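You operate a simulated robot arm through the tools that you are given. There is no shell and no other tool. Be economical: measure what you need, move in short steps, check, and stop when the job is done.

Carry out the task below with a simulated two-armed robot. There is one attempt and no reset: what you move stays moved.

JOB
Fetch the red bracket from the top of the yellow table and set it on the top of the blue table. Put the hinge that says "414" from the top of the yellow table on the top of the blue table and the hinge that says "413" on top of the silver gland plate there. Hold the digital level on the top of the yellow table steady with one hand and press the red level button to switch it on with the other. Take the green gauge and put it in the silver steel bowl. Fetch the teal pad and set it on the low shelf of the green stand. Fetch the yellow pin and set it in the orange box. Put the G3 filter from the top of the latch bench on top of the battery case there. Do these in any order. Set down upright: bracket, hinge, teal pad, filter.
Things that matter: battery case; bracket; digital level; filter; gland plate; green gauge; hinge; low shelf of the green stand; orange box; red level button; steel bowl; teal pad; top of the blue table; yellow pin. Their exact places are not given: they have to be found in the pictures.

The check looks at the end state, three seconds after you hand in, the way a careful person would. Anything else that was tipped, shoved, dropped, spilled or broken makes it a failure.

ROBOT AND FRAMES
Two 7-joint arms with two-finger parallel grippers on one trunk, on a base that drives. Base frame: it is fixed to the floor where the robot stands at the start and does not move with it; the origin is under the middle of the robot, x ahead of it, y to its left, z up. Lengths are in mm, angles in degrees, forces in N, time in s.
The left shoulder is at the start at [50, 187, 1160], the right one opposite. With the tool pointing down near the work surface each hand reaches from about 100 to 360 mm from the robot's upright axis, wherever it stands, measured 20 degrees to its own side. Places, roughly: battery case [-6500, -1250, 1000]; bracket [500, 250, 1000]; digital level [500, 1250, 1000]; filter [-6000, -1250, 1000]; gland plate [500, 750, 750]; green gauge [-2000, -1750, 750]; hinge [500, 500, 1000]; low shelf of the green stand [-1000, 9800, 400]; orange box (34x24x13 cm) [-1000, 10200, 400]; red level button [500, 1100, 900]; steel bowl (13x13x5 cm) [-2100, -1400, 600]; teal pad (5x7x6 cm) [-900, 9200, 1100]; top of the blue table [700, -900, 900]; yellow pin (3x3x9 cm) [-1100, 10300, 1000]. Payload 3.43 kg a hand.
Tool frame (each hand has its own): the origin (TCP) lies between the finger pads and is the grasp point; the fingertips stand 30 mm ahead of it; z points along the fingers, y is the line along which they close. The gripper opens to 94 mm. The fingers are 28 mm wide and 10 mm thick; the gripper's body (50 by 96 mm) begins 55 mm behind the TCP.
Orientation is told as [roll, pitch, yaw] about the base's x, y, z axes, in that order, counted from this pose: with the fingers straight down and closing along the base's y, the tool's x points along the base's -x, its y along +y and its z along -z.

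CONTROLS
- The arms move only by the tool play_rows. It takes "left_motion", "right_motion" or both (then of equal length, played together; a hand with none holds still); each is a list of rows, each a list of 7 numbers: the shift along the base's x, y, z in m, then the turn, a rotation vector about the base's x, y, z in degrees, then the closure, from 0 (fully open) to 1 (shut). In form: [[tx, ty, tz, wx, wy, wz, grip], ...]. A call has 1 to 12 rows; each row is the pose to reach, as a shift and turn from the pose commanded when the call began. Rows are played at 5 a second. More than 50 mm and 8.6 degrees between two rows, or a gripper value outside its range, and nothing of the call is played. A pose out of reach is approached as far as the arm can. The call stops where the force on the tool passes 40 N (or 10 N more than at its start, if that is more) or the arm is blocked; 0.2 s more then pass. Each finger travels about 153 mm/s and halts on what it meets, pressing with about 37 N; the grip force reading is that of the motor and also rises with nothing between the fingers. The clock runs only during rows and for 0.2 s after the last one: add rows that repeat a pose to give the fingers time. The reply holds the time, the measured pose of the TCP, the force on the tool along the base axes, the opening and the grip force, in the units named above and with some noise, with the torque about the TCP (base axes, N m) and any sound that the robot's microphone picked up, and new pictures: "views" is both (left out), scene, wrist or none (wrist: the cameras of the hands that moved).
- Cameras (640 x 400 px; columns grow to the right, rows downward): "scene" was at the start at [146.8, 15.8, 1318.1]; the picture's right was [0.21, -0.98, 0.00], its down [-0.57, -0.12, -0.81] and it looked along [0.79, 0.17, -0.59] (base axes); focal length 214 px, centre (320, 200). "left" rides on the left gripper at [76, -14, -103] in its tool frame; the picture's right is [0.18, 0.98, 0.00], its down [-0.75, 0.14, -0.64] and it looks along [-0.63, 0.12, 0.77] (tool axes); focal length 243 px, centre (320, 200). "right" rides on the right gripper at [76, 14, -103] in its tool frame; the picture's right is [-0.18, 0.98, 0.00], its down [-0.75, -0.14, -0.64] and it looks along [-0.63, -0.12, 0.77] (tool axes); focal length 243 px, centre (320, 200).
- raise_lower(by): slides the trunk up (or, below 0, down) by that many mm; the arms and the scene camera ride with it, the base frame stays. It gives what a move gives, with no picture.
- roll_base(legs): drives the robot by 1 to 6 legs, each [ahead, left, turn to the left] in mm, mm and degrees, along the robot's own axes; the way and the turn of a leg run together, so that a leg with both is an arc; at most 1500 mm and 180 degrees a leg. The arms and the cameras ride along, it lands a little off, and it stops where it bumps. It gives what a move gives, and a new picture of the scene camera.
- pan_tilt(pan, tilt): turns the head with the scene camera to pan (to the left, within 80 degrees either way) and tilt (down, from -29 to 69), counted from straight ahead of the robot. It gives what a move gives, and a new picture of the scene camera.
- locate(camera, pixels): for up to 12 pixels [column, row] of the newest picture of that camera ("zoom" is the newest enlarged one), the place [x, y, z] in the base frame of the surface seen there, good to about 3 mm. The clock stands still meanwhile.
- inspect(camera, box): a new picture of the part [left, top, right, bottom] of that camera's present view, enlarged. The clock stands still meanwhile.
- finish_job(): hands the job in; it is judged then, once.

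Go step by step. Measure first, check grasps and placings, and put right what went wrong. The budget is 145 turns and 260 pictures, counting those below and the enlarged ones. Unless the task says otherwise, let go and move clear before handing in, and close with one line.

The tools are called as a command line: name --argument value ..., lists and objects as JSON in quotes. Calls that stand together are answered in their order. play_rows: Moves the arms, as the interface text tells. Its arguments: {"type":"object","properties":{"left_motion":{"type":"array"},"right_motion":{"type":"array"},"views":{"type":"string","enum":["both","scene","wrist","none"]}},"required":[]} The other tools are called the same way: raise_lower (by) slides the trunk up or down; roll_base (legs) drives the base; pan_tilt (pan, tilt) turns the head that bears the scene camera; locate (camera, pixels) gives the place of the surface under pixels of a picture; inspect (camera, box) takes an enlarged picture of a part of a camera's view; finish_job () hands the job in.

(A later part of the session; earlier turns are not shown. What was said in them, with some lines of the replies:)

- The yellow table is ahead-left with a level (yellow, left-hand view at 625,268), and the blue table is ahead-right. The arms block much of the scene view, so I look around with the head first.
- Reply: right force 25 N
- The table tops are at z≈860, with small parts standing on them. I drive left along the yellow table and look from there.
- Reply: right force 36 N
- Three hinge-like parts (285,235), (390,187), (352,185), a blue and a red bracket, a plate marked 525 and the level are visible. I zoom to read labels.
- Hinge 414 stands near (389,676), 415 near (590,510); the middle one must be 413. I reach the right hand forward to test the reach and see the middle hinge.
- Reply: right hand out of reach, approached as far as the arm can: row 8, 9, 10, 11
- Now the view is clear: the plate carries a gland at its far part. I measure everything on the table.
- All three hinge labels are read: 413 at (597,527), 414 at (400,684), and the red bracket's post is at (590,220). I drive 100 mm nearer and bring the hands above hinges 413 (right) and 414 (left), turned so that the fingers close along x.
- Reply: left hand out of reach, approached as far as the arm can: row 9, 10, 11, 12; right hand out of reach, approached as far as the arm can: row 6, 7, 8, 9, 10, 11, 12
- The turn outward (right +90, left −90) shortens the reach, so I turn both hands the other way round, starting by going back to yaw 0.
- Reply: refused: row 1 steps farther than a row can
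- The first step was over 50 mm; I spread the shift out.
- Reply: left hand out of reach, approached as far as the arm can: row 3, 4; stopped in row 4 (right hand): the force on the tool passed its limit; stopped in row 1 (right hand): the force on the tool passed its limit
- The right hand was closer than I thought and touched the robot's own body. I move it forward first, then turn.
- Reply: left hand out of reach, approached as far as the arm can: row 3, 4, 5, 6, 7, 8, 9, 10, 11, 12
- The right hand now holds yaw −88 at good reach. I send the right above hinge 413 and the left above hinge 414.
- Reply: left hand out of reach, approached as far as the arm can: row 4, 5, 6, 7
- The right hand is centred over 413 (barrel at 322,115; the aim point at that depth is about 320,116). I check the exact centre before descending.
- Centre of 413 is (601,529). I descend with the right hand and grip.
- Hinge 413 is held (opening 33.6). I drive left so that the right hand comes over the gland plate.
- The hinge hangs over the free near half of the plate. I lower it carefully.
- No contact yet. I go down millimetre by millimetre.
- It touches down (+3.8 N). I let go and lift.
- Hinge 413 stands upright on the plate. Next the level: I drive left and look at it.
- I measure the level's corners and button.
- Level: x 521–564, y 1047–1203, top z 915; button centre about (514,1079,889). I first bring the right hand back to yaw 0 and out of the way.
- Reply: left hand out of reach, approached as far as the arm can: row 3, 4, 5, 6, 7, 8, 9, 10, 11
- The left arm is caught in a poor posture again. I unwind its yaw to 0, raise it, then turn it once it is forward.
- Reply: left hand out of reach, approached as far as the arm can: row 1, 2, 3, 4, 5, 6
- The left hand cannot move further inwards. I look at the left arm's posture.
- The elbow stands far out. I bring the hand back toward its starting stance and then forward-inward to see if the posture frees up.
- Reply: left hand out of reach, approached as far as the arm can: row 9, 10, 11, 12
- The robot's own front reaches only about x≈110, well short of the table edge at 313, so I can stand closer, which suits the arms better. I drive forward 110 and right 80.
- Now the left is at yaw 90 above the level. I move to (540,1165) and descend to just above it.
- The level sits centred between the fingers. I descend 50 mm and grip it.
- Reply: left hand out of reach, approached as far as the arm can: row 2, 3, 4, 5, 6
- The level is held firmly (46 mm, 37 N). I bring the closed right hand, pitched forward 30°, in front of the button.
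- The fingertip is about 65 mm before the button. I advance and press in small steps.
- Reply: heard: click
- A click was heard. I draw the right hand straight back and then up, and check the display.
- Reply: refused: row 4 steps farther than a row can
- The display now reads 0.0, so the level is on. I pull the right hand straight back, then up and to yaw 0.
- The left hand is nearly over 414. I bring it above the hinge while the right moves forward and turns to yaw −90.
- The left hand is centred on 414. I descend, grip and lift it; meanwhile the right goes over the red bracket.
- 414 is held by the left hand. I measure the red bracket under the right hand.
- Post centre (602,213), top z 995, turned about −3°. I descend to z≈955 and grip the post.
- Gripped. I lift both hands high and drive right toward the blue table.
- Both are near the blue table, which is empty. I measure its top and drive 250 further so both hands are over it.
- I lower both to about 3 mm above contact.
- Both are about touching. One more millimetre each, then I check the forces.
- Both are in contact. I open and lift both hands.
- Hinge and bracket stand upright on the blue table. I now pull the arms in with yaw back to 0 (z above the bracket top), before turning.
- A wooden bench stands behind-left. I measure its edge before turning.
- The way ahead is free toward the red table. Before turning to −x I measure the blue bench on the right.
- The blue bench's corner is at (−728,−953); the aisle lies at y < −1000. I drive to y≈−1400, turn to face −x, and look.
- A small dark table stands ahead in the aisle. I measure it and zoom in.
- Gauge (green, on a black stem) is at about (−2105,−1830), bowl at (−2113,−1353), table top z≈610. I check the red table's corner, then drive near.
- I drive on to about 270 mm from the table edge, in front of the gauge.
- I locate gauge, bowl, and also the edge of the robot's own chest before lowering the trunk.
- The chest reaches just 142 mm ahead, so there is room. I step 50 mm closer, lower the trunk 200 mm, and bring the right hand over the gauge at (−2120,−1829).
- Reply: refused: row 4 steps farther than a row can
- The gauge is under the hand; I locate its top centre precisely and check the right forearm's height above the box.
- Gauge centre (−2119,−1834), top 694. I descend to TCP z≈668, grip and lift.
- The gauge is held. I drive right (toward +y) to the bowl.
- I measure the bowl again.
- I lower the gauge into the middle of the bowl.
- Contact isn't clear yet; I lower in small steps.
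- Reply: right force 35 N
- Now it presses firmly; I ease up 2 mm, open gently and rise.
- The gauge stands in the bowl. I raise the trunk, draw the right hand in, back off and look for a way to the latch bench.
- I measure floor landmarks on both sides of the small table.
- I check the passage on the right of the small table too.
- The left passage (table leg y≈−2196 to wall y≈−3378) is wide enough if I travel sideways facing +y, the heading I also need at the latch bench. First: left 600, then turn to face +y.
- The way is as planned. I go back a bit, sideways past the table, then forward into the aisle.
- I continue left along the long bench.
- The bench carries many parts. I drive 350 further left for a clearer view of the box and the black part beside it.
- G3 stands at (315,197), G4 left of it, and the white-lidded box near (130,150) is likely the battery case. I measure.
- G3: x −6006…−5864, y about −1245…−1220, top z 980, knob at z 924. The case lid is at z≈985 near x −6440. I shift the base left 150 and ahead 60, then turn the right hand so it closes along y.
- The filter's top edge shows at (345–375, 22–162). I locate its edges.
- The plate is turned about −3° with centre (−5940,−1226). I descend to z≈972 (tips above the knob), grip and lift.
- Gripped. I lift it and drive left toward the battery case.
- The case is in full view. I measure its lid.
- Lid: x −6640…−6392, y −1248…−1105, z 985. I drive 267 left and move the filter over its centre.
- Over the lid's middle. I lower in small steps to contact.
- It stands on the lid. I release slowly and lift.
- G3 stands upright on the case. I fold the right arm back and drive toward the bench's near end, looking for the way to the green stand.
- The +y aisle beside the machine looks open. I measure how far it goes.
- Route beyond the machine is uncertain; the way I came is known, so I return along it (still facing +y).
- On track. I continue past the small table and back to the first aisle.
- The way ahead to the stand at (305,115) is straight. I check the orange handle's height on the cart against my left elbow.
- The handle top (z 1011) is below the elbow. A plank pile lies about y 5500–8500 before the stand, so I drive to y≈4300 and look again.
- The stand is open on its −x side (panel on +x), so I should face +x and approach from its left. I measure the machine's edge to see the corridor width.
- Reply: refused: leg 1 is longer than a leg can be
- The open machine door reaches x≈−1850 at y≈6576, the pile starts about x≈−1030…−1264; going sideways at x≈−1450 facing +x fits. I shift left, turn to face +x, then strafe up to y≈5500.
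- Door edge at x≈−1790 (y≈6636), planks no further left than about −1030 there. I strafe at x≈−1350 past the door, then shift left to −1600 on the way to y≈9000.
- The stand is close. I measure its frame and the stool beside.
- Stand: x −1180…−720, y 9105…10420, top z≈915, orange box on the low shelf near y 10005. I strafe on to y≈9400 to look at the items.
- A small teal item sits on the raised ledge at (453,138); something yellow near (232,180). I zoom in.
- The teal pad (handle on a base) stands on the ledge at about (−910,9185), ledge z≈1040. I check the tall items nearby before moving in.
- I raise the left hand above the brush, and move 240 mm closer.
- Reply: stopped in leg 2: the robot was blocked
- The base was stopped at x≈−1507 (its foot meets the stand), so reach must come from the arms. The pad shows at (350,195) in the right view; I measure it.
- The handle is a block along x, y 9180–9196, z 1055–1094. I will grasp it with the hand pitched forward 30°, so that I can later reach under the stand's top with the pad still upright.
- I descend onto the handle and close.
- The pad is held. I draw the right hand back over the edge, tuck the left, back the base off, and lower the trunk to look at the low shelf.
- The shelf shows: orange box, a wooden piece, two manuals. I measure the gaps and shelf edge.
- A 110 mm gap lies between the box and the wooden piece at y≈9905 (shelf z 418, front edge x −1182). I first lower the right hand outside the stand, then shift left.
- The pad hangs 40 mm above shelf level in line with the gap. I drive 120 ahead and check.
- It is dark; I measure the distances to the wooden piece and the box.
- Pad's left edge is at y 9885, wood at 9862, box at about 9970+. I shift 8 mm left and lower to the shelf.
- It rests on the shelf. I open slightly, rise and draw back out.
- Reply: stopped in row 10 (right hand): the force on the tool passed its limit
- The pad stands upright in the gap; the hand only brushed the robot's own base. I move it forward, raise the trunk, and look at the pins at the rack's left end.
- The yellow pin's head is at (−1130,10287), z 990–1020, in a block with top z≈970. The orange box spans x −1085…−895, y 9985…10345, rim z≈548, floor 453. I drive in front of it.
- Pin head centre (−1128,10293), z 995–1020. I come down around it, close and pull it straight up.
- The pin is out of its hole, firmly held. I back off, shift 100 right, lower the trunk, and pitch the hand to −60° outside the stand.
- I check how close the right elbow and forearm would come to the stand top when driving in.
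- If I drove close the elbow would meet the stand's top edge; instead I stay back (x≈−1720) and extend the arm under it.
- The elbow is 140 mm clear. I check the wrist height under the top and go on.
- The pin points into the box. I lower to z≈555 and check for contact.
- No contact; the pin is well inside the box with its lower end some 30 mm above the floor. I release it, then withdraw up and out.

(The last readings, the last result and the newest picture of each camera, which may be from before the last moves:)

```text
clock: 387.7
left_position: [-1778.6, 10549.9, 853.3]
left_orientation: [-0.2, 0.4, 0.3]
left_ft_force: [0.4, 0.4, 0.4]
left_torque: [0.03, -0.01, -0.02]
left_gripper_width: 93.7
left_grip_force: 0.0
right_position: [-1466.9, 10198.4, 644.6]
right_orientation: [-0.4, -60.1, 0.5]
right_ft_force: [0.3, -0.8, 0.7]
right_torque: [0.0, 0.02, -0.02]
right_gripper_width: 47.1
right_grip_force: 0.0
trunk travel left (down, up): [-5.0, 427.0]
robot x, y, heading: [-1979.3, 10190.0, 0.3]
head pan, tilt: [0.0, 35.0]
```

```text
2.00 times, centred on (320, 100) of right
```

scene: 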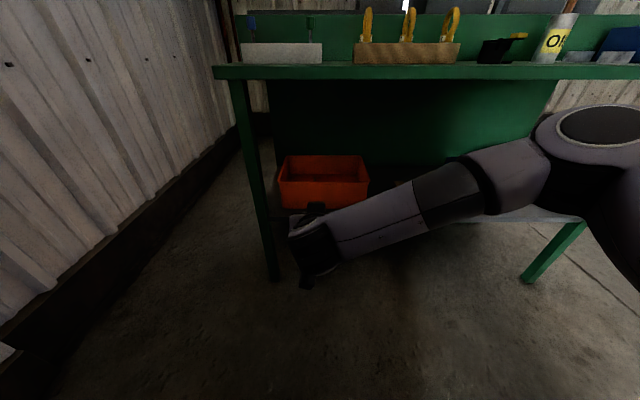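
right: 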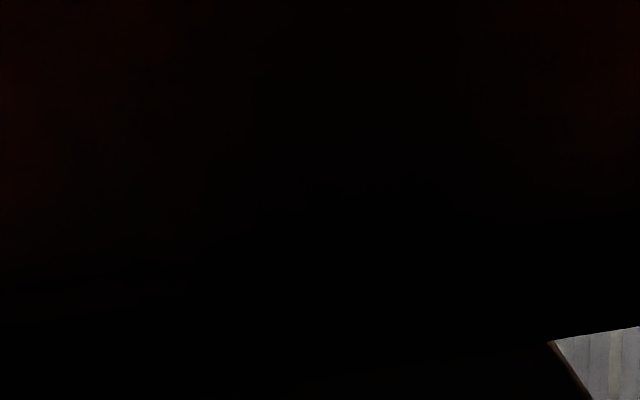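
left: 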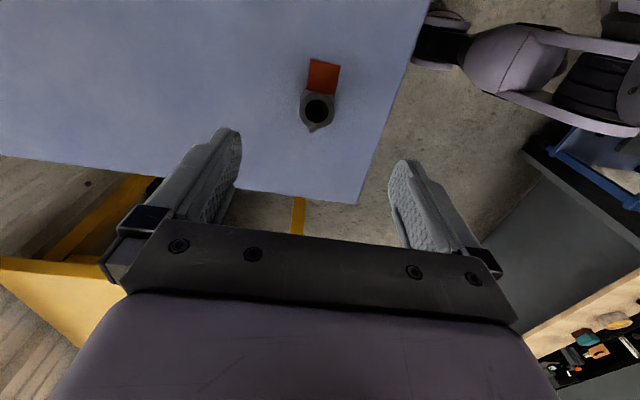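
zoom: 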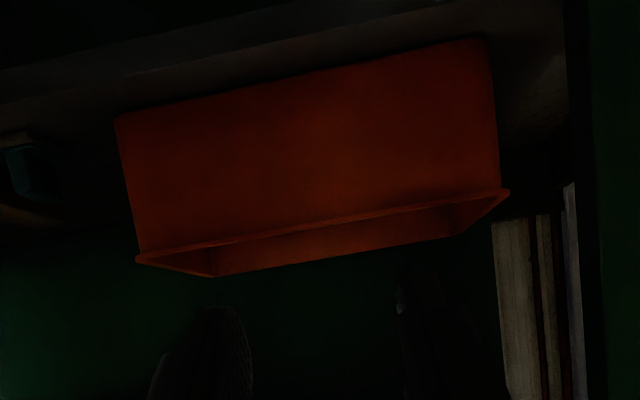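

I raise the trunk and look into the box and at the pad to confirm.

raise_lower --by 370

pan_tilt --pan 5 --tilt 35

play_rows --right_motion '[[-0.02, -0.02, 0.02, 0, 7.5, 0, 0], [-0.04, -0.04, 0.04, 0, 15, 0, 0], [-0.05, -0.06, 0.06, 0, 22.5, 0, 0], [-0.05, -0.08, 0.08, 0, 30, 0, 0], [-0.05, -0.1, 0.1, 0, 37.5, 0, 0], [-0.05, -0.12, 0.12, 0, 45, 0, 0], [-0.05, -0.14, 0.14, 0, 52.5, 0, 0], [-0.05, -0.16, 0.16, 0, 60, 0, 0]]' --views "scene"

inspect --camera "scene" --box '[240, 150, 440, 280]'

```text
clock: 391.3
left_position: [-1778.8, 10550.6, 1223.6]
left_orientation: [-0.2, 0.4, 0.3]
left_ft_force: [0.1, 0.1, 0.0]
left_torque: [-0.01, 0.02, -0.01]
left_gripper_width: 94.2
left_grip_force: 0.1
right_position: [-1467.3, 10197.7, 1014.8]
right_orientation: [-0.4, -60.1, 0.6]
right_ft_force: [-0.5, 0.2, 0.5]
right_torque: [0.01, 0.01, 0.0]
right_gripper_width: 46.8
right_grip_force: 0.0
trunk travel left (down, up): [-375.0, 57.0]
robot x, y, heading: [-1976.0, 10189.2, 0.1]
head pan, tilt: [0.0, 35.0]
```

```text
clock: 391.9
left_position: [-1779.5, 10549.8, 1225.1]
left_orientation: [-0.1, 0.3, 0.3]
left_ft_force: [-0.5, 0.0, 0.3]
left_torque: [-0.01, 0.0, -0.03]
left_gripper_width: 93.7
left_grip_force: 0.0
right_position: [-1466.9, 10198.4, 1015.7]
right_orientation: [-0.4, -60.1, 0.6]
right_ft_force: [0.6, 0.1, 0.8]
right_torque: [0.04, -0.02, 0.02]
right_gripper_width: 46.7
right_grip_force: 0.0
trunk travel left (down, up): [-375.0, 57.0]
robot x, y, heading: [-1974.8, 10189.2, 0.4]
head pan, tilt: [5.0, 35.0]
```

scene: 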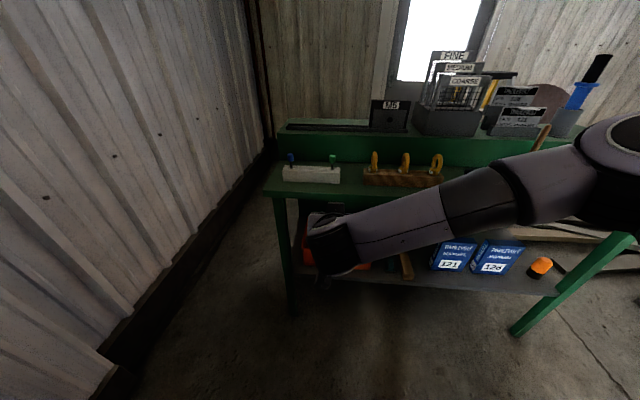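

```text
clock: 393.7
left_position: [-1778.9, 10549.9, 1223.6]
left_orientation: [-0.1, 0.3, 0.3]
left_ft_force: [0.8, -0.4, -0.5]
left_torque: [0.01, -0.01, -0.01]
left_gripper_width: 93.9
left_grip_force: 0.1
right_position: [-1518.8, 10038.2, 1174.9]
right_orientation: [0.1, 0.1, 0.3]
right_ft_force: [0.6, 0.9, 0.2]
right_torque: [-0.01, -0.03, -0.02]
right_gripper_width: 94.0
right_grip_force: 0.1
trunk travel left (down, up): [-375.0, 57.0]
robot x, y, heading: [-1976.0, 10192.0, 0.2]
head pan, tilt: [5.0, 35.0]
```

scene: 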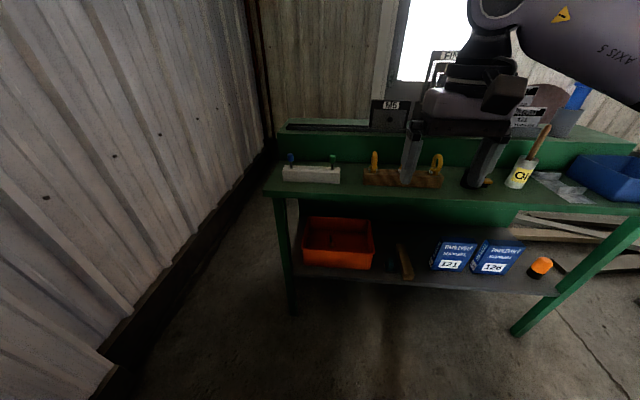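

```text
3.08 times, centred on (340, 215) of scene
```

zoom: 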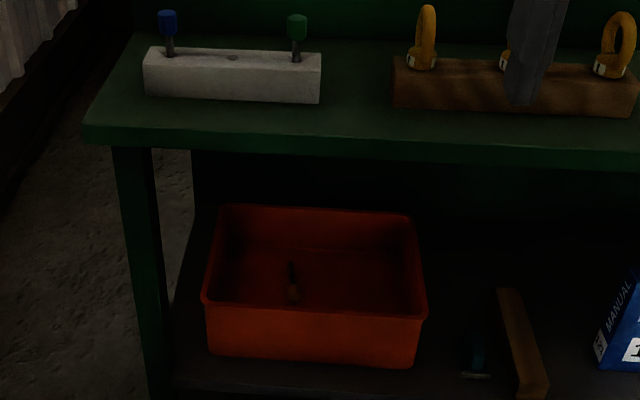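

The pin lies in the orange box (zoom 292,285) and the teal pad stands upright on the low shelf; both hands are empty and clear. All the other items were checked after they were placed, so I hand in.

finish_job

```text
The job is handed in.
```

All seven tasks are done and the job is handed in. The bracket and hinge 414 are on the blue table, hinge 413 is on the gland plate, and the level is on and reads 0.0. The gauge is in the bowl, filter G3 is on the battery case, the teal pad is on the low shelf, and the pin is in the orange box.
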